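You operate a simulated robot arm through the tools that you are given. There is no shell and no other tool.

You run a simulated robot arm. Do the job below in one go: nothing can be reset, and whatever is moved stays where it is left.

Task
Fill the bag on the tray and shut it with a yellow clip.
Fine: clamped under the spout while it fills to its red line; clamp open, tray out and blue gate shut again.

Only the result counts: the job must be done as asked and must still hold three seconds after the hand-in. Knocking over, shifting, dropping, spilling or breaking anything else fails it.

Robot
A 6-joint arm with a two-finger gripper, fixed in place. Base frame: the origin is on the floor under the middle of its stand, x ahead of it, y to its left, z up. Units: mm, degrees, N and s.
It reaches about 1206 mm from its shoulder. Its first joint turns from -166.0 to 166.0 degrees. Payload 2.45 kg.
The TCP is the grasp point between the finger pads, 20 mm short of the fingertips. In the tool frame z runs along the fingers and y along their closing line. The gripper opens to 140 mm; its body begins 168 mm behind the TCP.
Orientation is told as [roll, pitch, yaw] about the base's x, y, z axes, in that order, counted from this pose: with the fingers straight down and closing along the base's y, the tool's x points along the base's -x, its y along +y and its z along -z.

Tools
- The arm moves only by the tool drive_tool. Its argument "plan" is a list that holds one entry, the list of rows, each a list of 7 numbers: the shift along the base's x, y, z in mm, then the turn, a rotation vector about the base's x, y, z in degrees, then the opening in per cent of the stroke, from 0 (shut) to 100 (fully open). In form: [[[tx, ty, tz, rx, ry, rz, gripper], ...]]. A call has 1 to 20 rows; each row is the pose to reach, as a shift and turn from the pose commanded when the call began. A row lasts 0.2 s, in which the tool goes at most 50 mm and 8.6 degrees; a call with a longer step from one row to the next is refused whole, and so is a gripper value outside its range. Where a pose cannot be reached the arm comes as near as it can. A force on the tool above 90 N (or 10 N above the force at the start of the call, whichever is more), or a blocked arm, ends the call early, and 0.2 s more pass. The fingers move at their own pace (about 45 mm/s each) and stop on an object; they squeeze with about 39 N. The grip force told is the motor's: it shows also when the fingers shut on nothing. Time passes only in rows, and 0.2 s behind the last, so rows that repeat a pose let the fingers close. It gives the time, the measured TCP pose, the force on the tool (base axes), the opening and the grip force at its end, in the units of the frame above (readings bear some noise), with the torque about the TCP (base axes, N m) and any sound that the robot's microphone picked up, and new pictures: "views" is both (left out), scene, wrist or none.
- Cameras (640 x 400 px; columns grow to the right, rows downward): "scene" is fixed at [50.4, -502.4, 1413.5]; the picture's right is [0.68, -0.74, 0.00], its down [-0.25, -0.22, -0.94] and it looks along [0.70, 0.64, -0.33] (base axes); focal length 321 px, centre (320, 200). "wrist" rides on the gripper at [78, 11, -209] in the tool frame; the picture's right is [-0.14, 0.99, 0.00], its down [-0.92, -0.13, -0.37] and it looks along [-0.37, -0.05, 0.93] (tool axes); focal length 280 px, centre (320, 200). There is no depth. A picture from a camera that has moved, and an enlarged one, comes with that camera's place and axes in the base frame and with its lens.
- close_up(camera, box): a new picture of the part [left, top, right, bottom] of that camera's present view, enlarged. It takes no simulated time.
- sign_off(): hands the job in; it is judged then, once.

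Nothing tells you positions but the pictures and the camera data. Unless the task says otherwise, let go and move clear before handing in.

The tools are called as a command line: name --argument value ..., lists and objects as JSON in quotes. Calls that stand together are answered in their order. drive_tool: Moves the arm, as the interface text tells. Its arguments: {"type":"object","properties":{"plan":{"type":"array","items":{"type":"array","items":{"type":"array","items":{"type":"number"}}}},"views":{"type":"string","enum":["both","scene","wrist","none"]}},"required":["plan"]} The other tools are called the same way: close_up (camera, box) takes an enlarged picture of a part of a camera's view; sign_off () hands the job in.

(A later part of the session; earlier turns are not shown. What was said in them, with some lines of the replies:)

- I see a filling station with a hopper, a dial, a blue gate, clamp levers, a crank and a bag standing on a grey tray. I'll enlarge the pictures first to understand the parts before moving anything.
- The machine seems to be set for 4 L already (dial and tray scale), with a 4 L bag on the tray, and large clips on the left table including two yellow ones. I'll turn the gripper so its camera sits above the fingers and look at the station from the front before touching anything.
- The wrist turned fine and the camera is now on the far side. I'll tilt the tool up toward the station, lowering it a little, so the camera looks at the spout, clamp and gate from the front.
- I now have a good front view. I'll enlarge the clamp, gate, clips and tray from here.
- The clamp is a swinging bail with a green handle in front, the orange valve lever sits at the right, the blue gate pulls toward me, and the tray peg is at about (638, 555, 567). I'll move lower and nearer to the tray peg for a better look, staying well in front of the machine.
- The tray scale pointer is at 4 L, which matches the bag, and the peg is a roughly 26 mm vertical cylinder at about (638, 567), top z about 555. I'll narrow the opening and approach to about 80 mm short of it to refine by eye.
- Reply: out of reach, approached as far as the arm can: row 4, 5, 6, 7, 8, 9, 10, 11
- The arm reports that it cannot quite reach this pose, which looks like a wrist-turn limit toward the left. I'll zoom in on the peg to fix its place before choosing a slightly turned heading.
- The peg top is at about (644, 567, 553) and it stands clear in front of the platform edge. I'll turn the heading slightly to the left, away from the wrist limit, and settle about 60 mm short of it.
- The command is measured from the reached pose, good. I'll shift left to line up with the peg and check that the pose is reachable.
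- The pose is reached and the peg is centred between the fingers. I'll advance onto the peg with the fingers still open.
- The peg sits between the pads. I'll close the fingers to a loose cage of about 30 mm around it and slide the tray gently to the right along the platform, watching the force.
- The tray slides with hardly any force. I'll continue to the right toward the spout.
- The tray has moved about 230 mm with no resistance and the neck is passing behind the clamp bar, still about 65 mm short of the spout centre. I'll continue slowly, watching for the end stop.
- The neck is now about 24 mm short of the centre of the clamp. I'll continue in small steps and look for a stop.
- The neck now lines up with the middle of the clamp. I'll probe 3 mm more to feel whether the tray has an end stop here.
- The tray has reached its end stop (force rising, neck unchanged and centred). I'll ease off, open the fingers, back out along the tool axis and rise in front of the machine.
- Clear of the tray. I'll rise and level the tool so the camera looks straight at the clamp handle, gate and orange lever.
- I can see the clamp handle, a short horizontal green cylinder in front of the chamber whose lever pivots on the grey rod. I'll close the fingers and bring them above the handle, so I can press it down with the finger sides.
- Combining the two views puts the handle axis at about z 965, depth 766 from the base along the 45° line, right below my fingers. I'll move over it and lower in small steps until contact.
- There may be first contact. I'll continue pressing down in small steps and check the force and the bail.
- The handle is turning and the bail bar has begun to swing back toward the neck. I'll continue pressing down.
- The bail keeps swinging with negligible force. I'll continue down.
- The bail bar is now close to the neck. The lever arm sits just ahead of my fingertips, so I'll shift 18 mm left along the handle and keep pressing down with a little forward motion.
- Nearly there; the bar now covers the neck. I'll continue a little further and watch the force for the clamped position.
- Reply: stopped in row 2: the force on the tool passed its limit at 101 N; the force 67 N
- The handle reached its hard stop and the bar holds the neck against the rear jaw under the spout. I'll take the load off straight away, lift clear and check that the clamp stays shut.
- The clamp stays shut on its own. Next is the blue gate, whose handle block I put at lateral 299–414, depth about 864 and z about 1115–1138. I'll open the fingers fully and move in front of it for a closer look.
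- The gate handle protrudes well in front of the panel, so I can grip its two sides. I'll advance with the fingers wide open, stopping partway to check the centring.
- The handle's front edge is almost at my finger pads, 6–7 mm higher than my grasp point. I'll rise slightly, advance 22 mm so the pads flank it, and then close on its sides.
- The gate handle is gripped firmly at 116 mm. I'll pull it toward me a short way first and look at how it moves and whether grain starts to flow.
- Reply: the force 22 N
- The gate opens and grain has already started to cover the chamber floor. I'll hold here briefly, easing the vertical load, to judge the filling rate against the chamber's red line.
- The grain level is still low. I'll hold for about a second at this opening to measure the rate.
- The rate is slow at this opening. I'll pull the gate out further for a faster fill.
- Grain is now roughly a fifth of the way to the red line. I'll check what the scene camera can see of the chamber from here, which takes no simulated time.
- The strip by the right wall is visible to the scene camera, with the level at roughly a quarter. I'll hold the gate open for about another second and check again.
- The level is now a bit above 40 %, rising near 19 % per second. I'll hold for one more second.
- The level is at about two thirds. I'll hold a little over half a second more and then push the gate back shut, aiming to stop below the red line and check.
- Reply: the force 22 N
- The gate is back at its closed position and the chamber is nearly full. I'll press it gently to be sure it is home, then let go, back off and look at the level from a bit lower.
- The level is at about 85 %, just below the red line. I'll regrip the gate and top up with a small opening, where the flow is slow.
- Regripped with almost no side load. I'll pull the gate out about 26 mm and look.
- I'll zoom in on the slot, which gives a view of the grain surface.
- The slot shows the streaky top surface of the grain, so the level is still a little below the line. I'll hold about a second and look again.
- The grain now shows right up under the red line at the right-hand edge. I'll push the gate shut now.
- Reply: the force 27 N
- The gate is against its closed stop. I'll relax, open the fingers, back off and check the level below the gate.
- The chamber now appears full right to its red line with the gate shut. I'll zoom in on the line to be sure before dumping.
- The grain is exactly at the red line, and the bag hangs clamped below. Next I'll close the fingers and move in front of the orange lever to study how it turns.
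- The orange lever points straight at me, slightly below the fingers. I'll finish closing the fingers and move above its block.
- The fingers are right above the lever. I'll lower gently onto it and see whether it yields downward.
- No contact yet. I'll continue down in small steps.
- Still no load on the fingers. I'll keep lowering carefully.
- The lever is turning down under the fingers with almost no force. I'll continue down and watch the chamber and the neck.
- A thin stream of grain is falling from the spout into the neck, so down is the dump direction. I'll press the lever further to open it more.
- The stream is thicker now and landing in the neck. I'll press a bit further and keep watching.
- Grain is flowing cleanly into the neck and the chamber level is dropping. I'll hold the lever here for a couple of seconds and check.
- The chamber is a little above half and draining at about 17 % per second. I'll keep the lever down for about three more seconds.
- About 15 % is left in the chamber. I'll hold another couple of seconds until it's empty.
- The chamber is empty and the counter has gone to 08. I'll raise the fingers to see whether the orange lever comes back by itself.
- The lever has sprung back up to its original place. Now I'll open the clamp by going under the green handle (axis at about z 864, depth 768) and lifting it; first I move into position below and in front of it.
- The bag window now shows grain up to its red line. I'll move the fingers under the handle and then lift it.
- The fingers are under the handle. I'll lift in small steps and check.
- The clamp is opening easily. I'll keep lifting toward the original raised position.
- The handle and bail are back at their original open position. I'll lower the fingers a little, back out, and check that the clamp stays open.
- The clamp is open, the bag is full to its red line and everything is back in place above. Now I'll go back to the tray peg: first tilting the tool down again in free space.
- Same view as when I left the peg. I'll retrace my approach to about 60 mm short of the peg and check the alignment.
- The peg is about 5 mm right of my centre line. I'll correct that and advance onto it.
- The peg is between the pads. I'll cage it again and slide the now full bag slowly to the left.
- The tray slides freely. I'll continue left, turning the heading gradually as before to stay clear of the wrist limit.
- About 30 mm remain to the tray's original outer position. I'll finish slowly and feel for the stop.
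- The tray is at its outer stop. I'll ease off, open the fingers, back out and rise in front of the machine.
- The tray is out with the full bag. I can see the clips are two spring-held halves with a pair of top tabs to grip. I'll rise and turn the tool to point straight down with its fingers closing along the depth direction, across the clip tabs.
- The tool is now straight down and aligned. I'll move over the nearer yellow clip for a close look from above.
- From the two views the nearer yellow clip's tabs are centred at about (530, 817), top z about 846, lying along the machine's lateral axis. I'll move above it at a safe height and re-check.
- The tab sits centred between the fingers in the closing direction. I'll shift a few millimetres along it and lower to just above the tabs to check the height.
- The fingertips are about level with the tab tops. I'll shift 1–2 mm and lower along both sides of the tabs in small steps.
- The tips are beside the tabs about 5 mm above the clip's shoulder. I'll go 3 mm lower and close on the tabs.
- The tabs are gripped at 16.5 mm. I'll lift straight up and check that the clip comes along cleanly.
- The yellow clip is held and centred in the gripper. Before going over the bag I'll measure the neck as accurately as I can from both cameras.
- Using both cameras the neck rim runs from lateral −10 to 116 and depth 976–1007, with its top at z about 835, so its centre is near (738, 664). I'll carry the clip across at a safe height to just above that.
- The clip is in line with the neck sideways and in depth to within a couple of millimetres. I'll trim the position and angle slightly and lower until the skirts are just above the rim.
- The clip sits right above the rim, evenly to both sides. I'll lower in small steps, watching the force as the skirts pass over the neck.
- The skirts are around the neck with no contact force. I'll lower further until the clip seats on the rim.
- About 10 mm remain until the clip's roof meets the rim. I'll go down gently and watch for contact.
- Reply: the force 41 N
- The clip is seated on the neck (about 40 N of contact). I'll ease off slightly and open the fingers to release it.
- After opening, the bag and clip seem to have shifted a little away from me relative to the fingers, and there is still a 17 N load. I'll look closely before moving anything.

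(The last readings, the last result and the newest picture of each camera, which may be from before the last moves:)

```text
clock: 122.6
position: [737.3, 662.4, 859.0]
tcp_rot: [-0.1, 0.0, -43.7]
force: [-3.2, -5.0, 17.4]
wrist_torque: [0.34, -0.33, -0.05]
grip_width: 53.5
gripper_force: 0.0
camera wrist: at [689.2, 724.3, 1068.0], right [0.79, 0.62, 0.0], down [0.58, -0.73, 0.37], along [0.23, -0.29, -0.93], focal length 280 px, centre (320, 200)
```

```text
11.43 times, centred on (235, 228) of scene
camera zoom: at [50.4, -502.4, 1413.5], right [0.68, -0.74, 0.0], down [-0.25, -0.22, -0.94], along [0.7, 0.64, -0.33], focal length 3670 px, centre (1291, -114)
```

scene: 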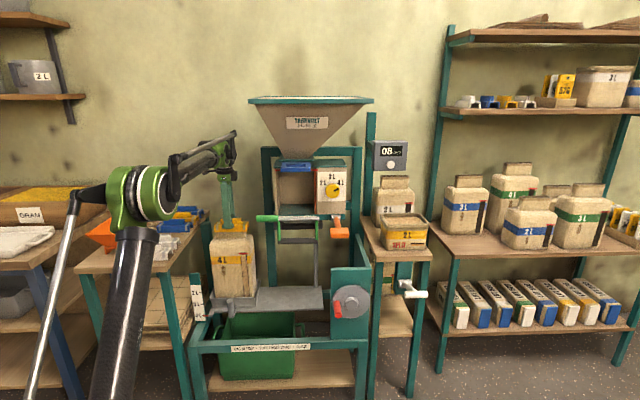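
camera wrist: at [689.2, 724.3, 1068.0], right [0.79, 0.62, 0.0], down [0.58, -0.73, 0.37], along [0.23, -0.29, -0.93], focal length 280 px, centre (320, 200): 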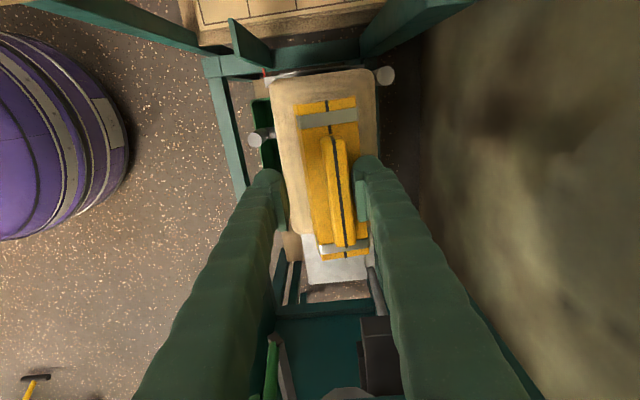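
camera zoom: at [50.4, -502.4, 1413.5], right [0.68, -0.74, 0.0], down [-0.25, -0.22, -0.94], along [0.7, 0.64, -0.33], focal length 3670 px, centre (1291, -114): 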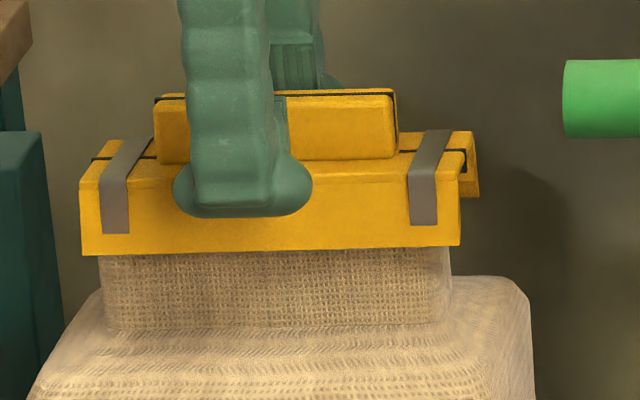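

The clip is on the neck; the back fingertip is still pressing on the rear of the clip's roof and is tilting the bag slightly. I'll raise the fingers very slowly so the bag settles upright.

drive_tool --plan '[[[0, 0, 1, 0, 0, 0, 40], [0, 0, 2, 0, 0, 0, 40], [0, 0, 3, 0, 0, 0, 40], [0, 0, 4, 0, 0, 0, 40], [0, 0, 5, 0, 0, 0, 40], [0, 0, 6, 0, 0, 0, 40]]]' --views "both"

close_up --camera "scene" --box '[195, 195, 275, 265]'

close_up --camera "wrist" --box '[240, 60, 400, 300]'

```text
clock: 124.0
position: [736.8, 662.4, 864.5]
tcp_rot: [-0.2, 0.0, -43.8]
force: [0.0, 0.2, -0.2]
wrist_torque: [0.01, 0.03, 0.02]
grip_width: 56.1
gripper_force: 0.0
camera wrist: at [690.1, 724.8, 1073.2], right [0.79, 0.62, 0.0], down [0.58, -0.73, 0.37], along [0.23, -0.29, -0.93], focal length 280 px, centre (320, 200)
```

scene: 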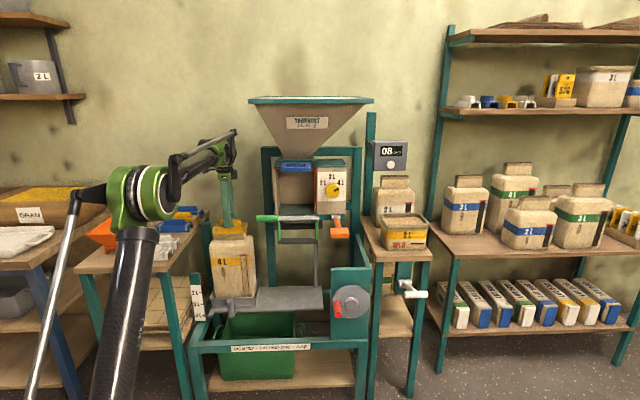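
wrist: 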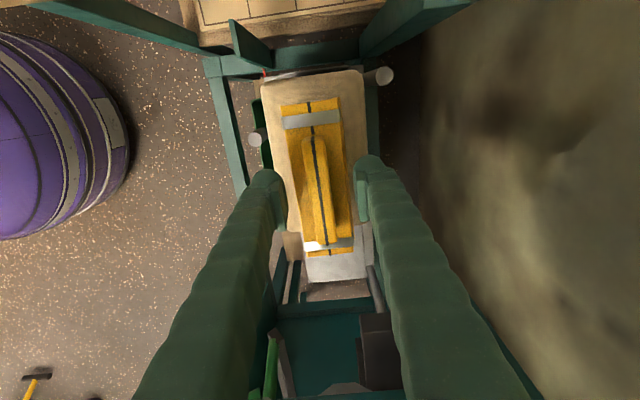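

```text
5.71 times, centred on (235, 230) of scene
camera zoom: at [50.4, -502.4, 1413.5], right [0.68, -0.74, 0.0], down [-0.25, -0.22, -0.94], along [0.7, 0.64, -0.33], focal length 1835 px, centre (806, 29)
```

zoom: 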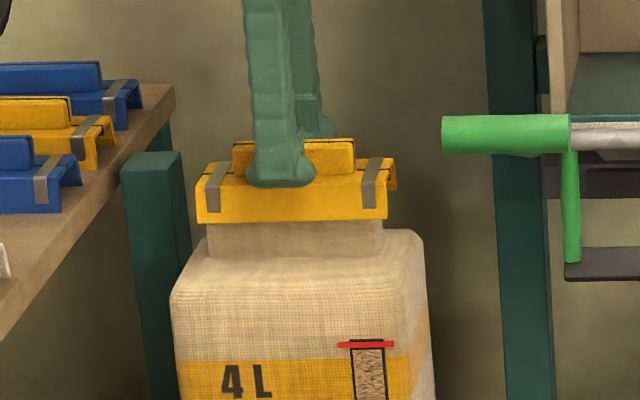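

```text
1.67 times, centred on (320, 180) of wrist
camera zoom: at [690.1, 724.8, 1073.2], right [0.79, 0.62, 0.0], down [0.58, -0.73, 0.37], along [0.23, -0.29, -0.93], focal length 467 px, centre (320, 233)
```

zoom: 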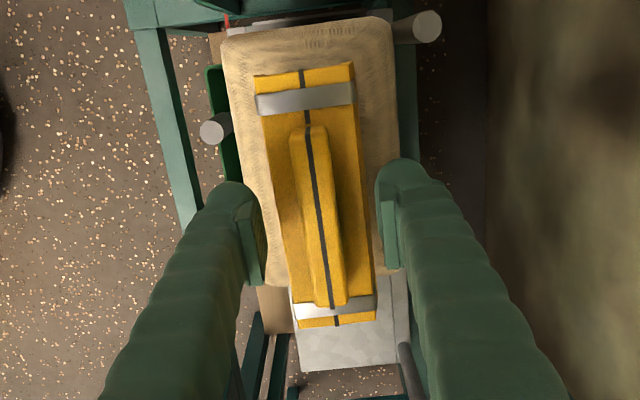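

The bag is upright again in its original place with the clip on its neck and no load. I'll raise the fingers clear and inspect the clip.

drive_tool --plan '[[[0, 0, 5, 0, 0, 0, 40], [0, 0, 12, 0, 0, 0, 40], [0, 0, 22, 0, 0, 0, 45], [0, 0, 37, 0, 0, 0, 50], [0, 0, 57, 0, 0, 0, 50], [0, 0, 82, 0, 0, 0, 50], [0, 0, 110, 0, 0, 0, 50]]]' --views "both"

close_up --camera "scene" --box '[205, 205, 265, 245]'

close_up --camera "wrist" --box '[240, 80, 400, 260]'

close_up --camera "scene" --box '[130, 195, 210, 265]'

```text
clock: 125.6
position: [737.2, 661.6, 973.8]
tcp_rot: [0.0, 0.0, -43.8]
force: [0.5, 0.3, -0.5]
wrist_torque: [-0.02, 0.0, 0.01]
grip_width: 70.0
gripper_force: 0.1
camera wrist: at [689.8, 725.2, 1183.4], right [0.79, 0.62, 0.0], down [0.58, -0.73, 0.37], along [0.23, -0.29, -0.93], focal length 280 px, centre (320, 200)
```

scene: 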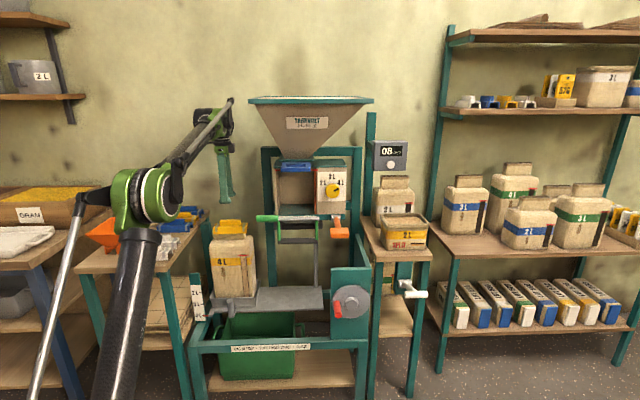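
wrist: 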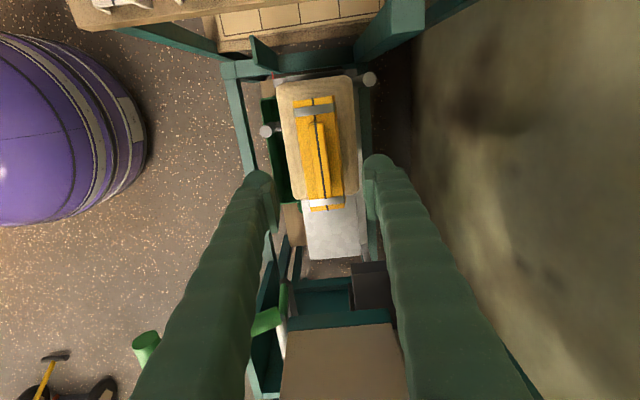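

```text
10.00 times, centred on (235, 225) of scene
camera zoom: at [50.4, -502.4, 1413.5], right [0.68, -0.74, 0.0], down [-0.25, -0.22, -0.94], along [0.7, 0.64, -0.33], focal length 3211 px, centre (1170, -50)
```

zoom: 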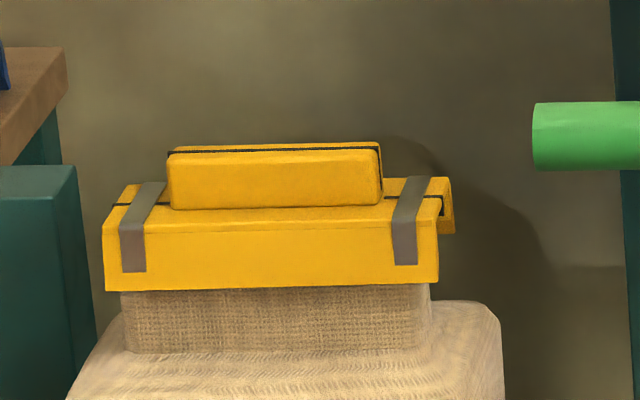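

```text
2.22 times, centred on (320, 170) of wrist
camera zoom: at [689.8, 725.2, 1183.4], right [0.79, 0.62, 0.0], down [0.58, -0.73, 0.37], along [0.23, -0.29, -0.93], focal length 623 px, centre (320, 267)
```

zoom: 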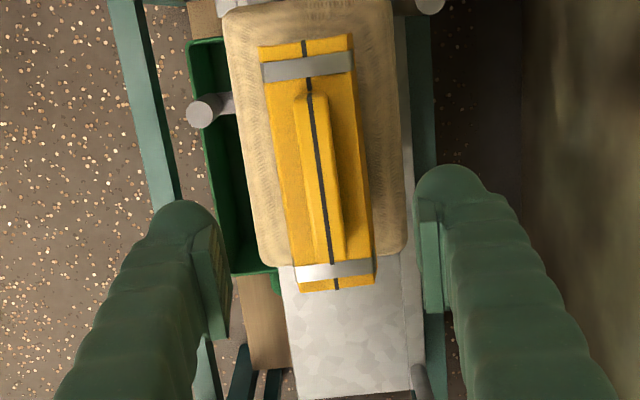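

```text
5.71 times, centred on (170, 230) of scene
camera zoom: at [50.4, -502.4, 1413.5], right [0.68, -0.74, 0.0], down [-0.25, -0.22, -0.94], along [0.7, 0.64, -0.33], focal length 1835 px, centre (1177, 29)
```

zoom: 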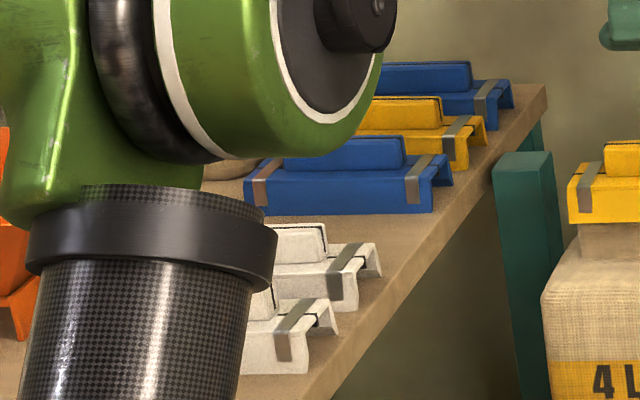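

The clip sits level across the neck. I'll compare its end profile with an unused clip to see whether its jaws have closed.

close_up --camera "scene" --box '[238, 218, 256, 234]'

close_up --camera "scene" --box '[180, 212, 206, 236]'

close_up --camera "scene" --box '[205, 215, 260, 300]'

```text
16.00 times, centred on (247, 226) of scene
camera zoom: at [50.4, -502.4, 1413.5], right [0.68, -0.74, 0.0], down [-0.25, -0.22, -0.94], along [0.7, 0.64, -0.33], focal length 5138 px, centre (1488, -216)
```

zoom: 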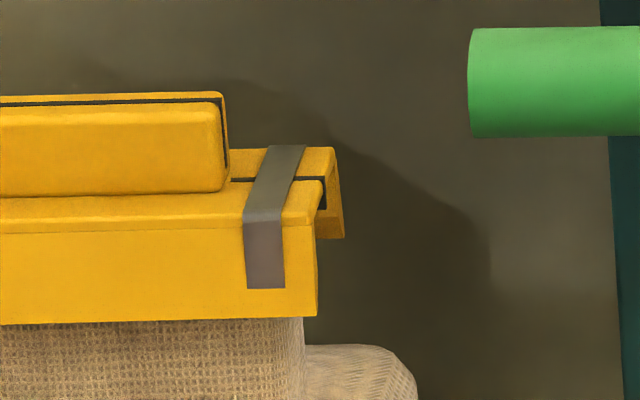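

```text
16.00 times, centred on (193, 224) of scene
camera zoom: at [50.4, -502.4, 1413.5], right [0.68, -0.74, 0.0], down [-0.25, -0.22, -0.94], along [0.7, 0.64, -0.33], focal length 5138 px, centre (2352, -184)
```

zoom: 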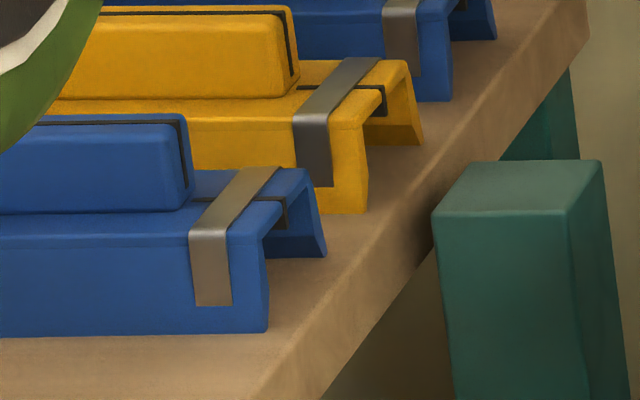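

```text
4.71 times, centred on (232, 258) of scene
camera zoom: at [50.4, -502.4, 1413.5], right [0.68, -0.74, 0.0], down [-0.25, -0.22, -0.94], along [0.7, 0.64, -0.33], focal length 1511 px, centre (732, -71)
```

zoom: 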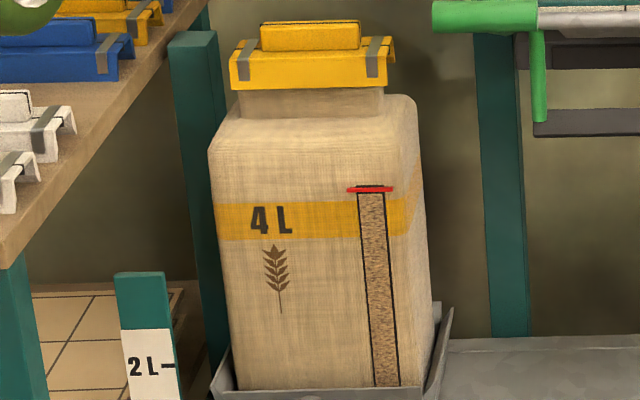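

The clip sits seated on the rim, straight and centred on the neck. I'll back the arm away to a clear spot and then check the gate, clamp, lever and tray once more.

drive_tool --plan '[[[-10, -5, 30, 0, 0, 0, 50], [-25, -15, 60, 0, 0, 0, 50], [-50, -35, 85, 0, 0, 0, 50], [-80, -55, 105, 0, 0, 0, 50], [-110, -80, 120, 0, 0, 0, 50], [-140, -105, 125, 0, 0, 0, 50], [-170, -130, 125, 0, 0, 0, 50], [-200, -160, 125, 0, 0, 0, 50], [-230, -190, 125, 0, 0, 0, 50]]]' --views "both"

close_up --camera "scene" --box '[250, 140, 370, 260]'

close_up --camera "scene" --box '[180, 200, 340, 390]'

close_up --camera "wrist" --box '[320, 40, 560, 240]'

```text
clock: 127.6
position: [505.7, 470.9, 1097.5]
tcp_rot: [-0.1, -0.1, -43.8]
force: [0.2, 0.4, -0.3]
wrist_torque: [-0.04, 0.08, 0.0]
grip_width: 70.2
gripper_force: 0.0
camera wrist: at [458.4, 535.4, 1307.5], right [0.79, 0.62, 0.0], down [0.58, -0.73, 0.37], along [0.23, -0.29, -0.93], focal length 280 px, centre (320, 200)
```

scene: 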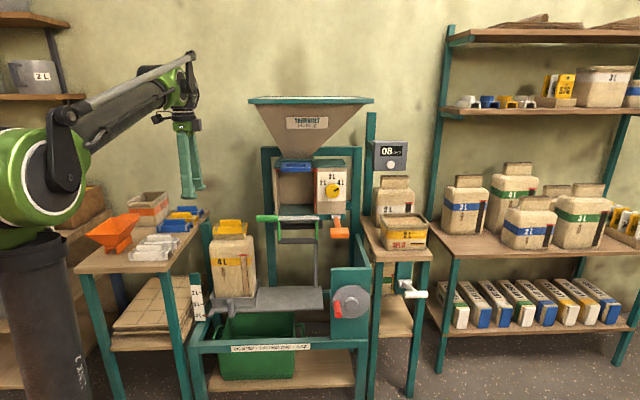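
wrist: 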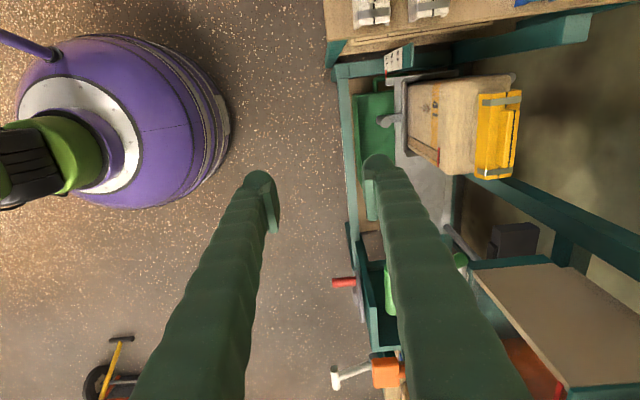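

```text
3.33 times, centred on (310, 200) of scene
camera zoom: at [50.4, -502.4, 1413.5], right [0.68, -0.74, 0.0], down [-0.25, -0.22, -0.94], along [0.7, 0.64, -0.33], focal length 1070 px, centre (353, 200)
```

zoom: 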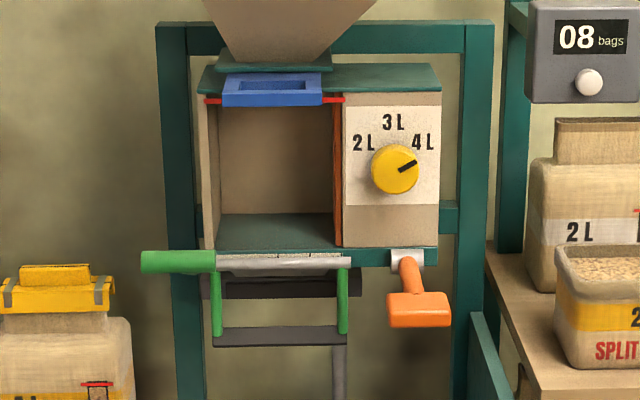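

```text
2.11 times, centred on (260, 295) of scene
camera zoom: at [50.4, -502.4, 1413.5], right [0.68, -0.74, 0.0], down [-0.25, -0.22, -0.94], along [0.7, 0.64, -0.33], focal length 676 px, centre (446, 0)
```

zoom: 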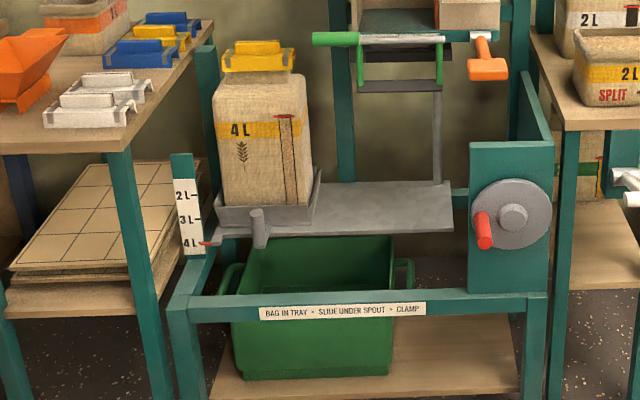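

```text
2.00 times, centred on (440, 140) of wrist
camera zoom: at [458.4, 535.4, 1307.5], right [0.79, 0.62, 0.0], down [0.58, -0.73, 0.37], along [0.23, -0.29, -0.93], focal length 561 px, centre (80, 320)
```

zoom: 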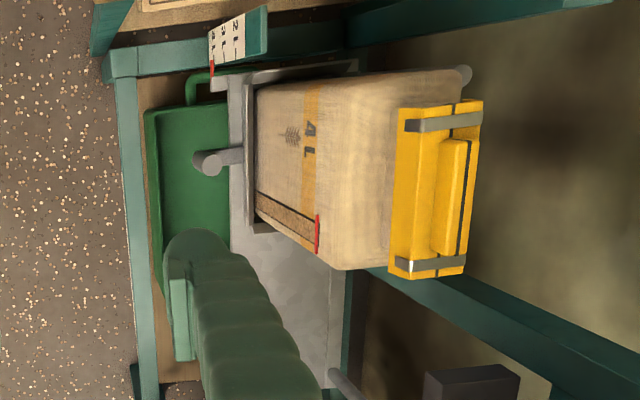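

Everything looks right: chamber empty, gate shut, clamp open, lever up, tray out, bag full to the line with the yellow clip on. I'll let a couple of seconds pass and compare once more before handing in.

drive_tool --plan '[[[0, 0, 0, 0, 0, 0, 50], [0, 0, 0, 0, 0, 0, 50], [0, 0, 0, 0, 0, 0, 50], [0, 0, 0, 0, 0, 0, 50], [0, 0, 0, 0, 0, 0, 50], [0, 0, 0, 0, 0, 0, 50], [0, 0, 0, 0, 0, 0, 50], [0, 0, 0, 0, 0, 0, 50], [0, 0, 0, 0, 0, 0, 50], [0, 0, 0, 0, 0, 0, 50]]]' --views "scene"

close_up --camera "scene" --box '[195, 205, 275, 305]'

close_up --camera "scene" --box '[205, 205, 265, 245]'

```text
clock: 129.8
position: [505.3, 472.1, 1098.7]
tcp_rot: [-0.1, 0.1, -43.8]
force: [1.1, 0.1, -0.8]
wrist_torque: [0.01, 0.03, 0.02]
grip_width: 70.1
gripper_force: 0.0
```

scene: 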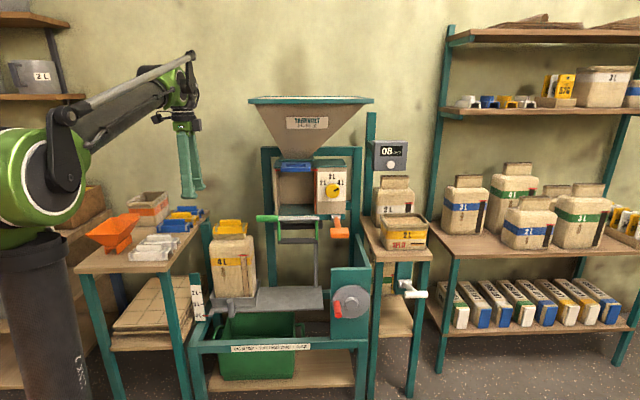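

```text
4.00 times, centred on (235, 255) of scene
camera zoom: at [50.4, -502.4, 1413.5], right [0.68, -0.74, 0.0], down [-0.25, -0.22, -0.94], along [0.7, 0.64, -0.33], focal length 1284 px, centre (660, -20)
```

zoom: 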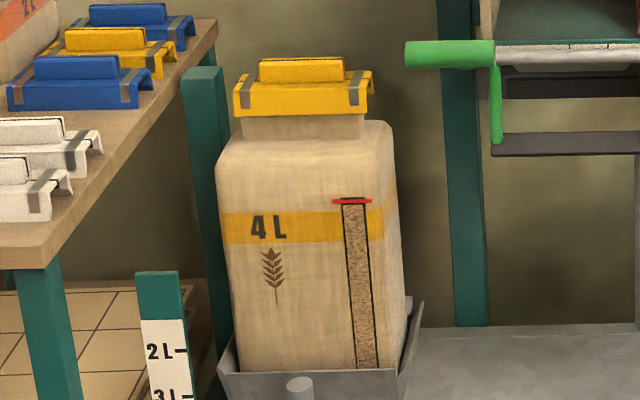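

```text
10.00 times, centred on (235, 225) of scene
camera zoom: at [50.4, -502.4, 1413.5], right [0.68, -0.74, 0.0], down [-0.25, -0.22, -0.94], along [0.7, 0.64, -0.33], focal length 3211 px, centre (1170, -50)
```

zoom: 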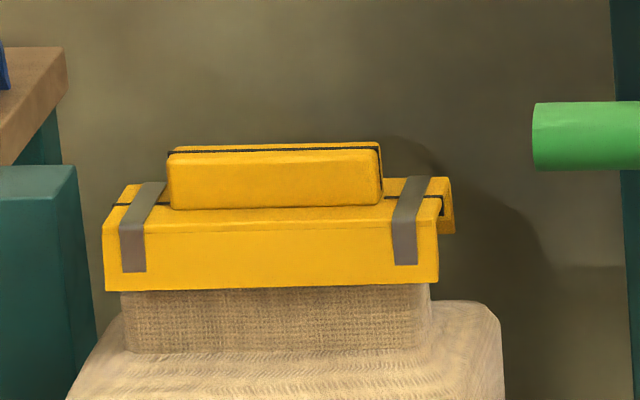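

The bag and clip haven't moved in two seconds. The bag is full to its red line with the yellow clip on, the clamp is open, the tray is out and the blue gate is shut. I have let go and moved the arm clear, so I'm handing in.

sign_off

```text
The job is handed in.
```

The bag on the tray is filled to its red line and shut with a yellow clip. It was clamped under the spout while it filled.

- **Machine:** the clamp is open, the tray is back out, and the blue gate is shut. The measuring chamber is empty, the orange lever sprang back up by itself, and the counter now reads 08.
- **Clip:** I took the nearer of the two yellow clips from the left table. It was seated with about 40 N and did not move over the last two seconds I watched. I could not see whether its jaws visibly closed, only that it sits straight and level on the neck.
- **Bag tilt:** when I released the clip, one fingertip pressed on it and tipped the bag back by a few degrees. The bag settled upright in its place as soon as I lifted away.

I saw no spilled grain, and nothing else was moved.
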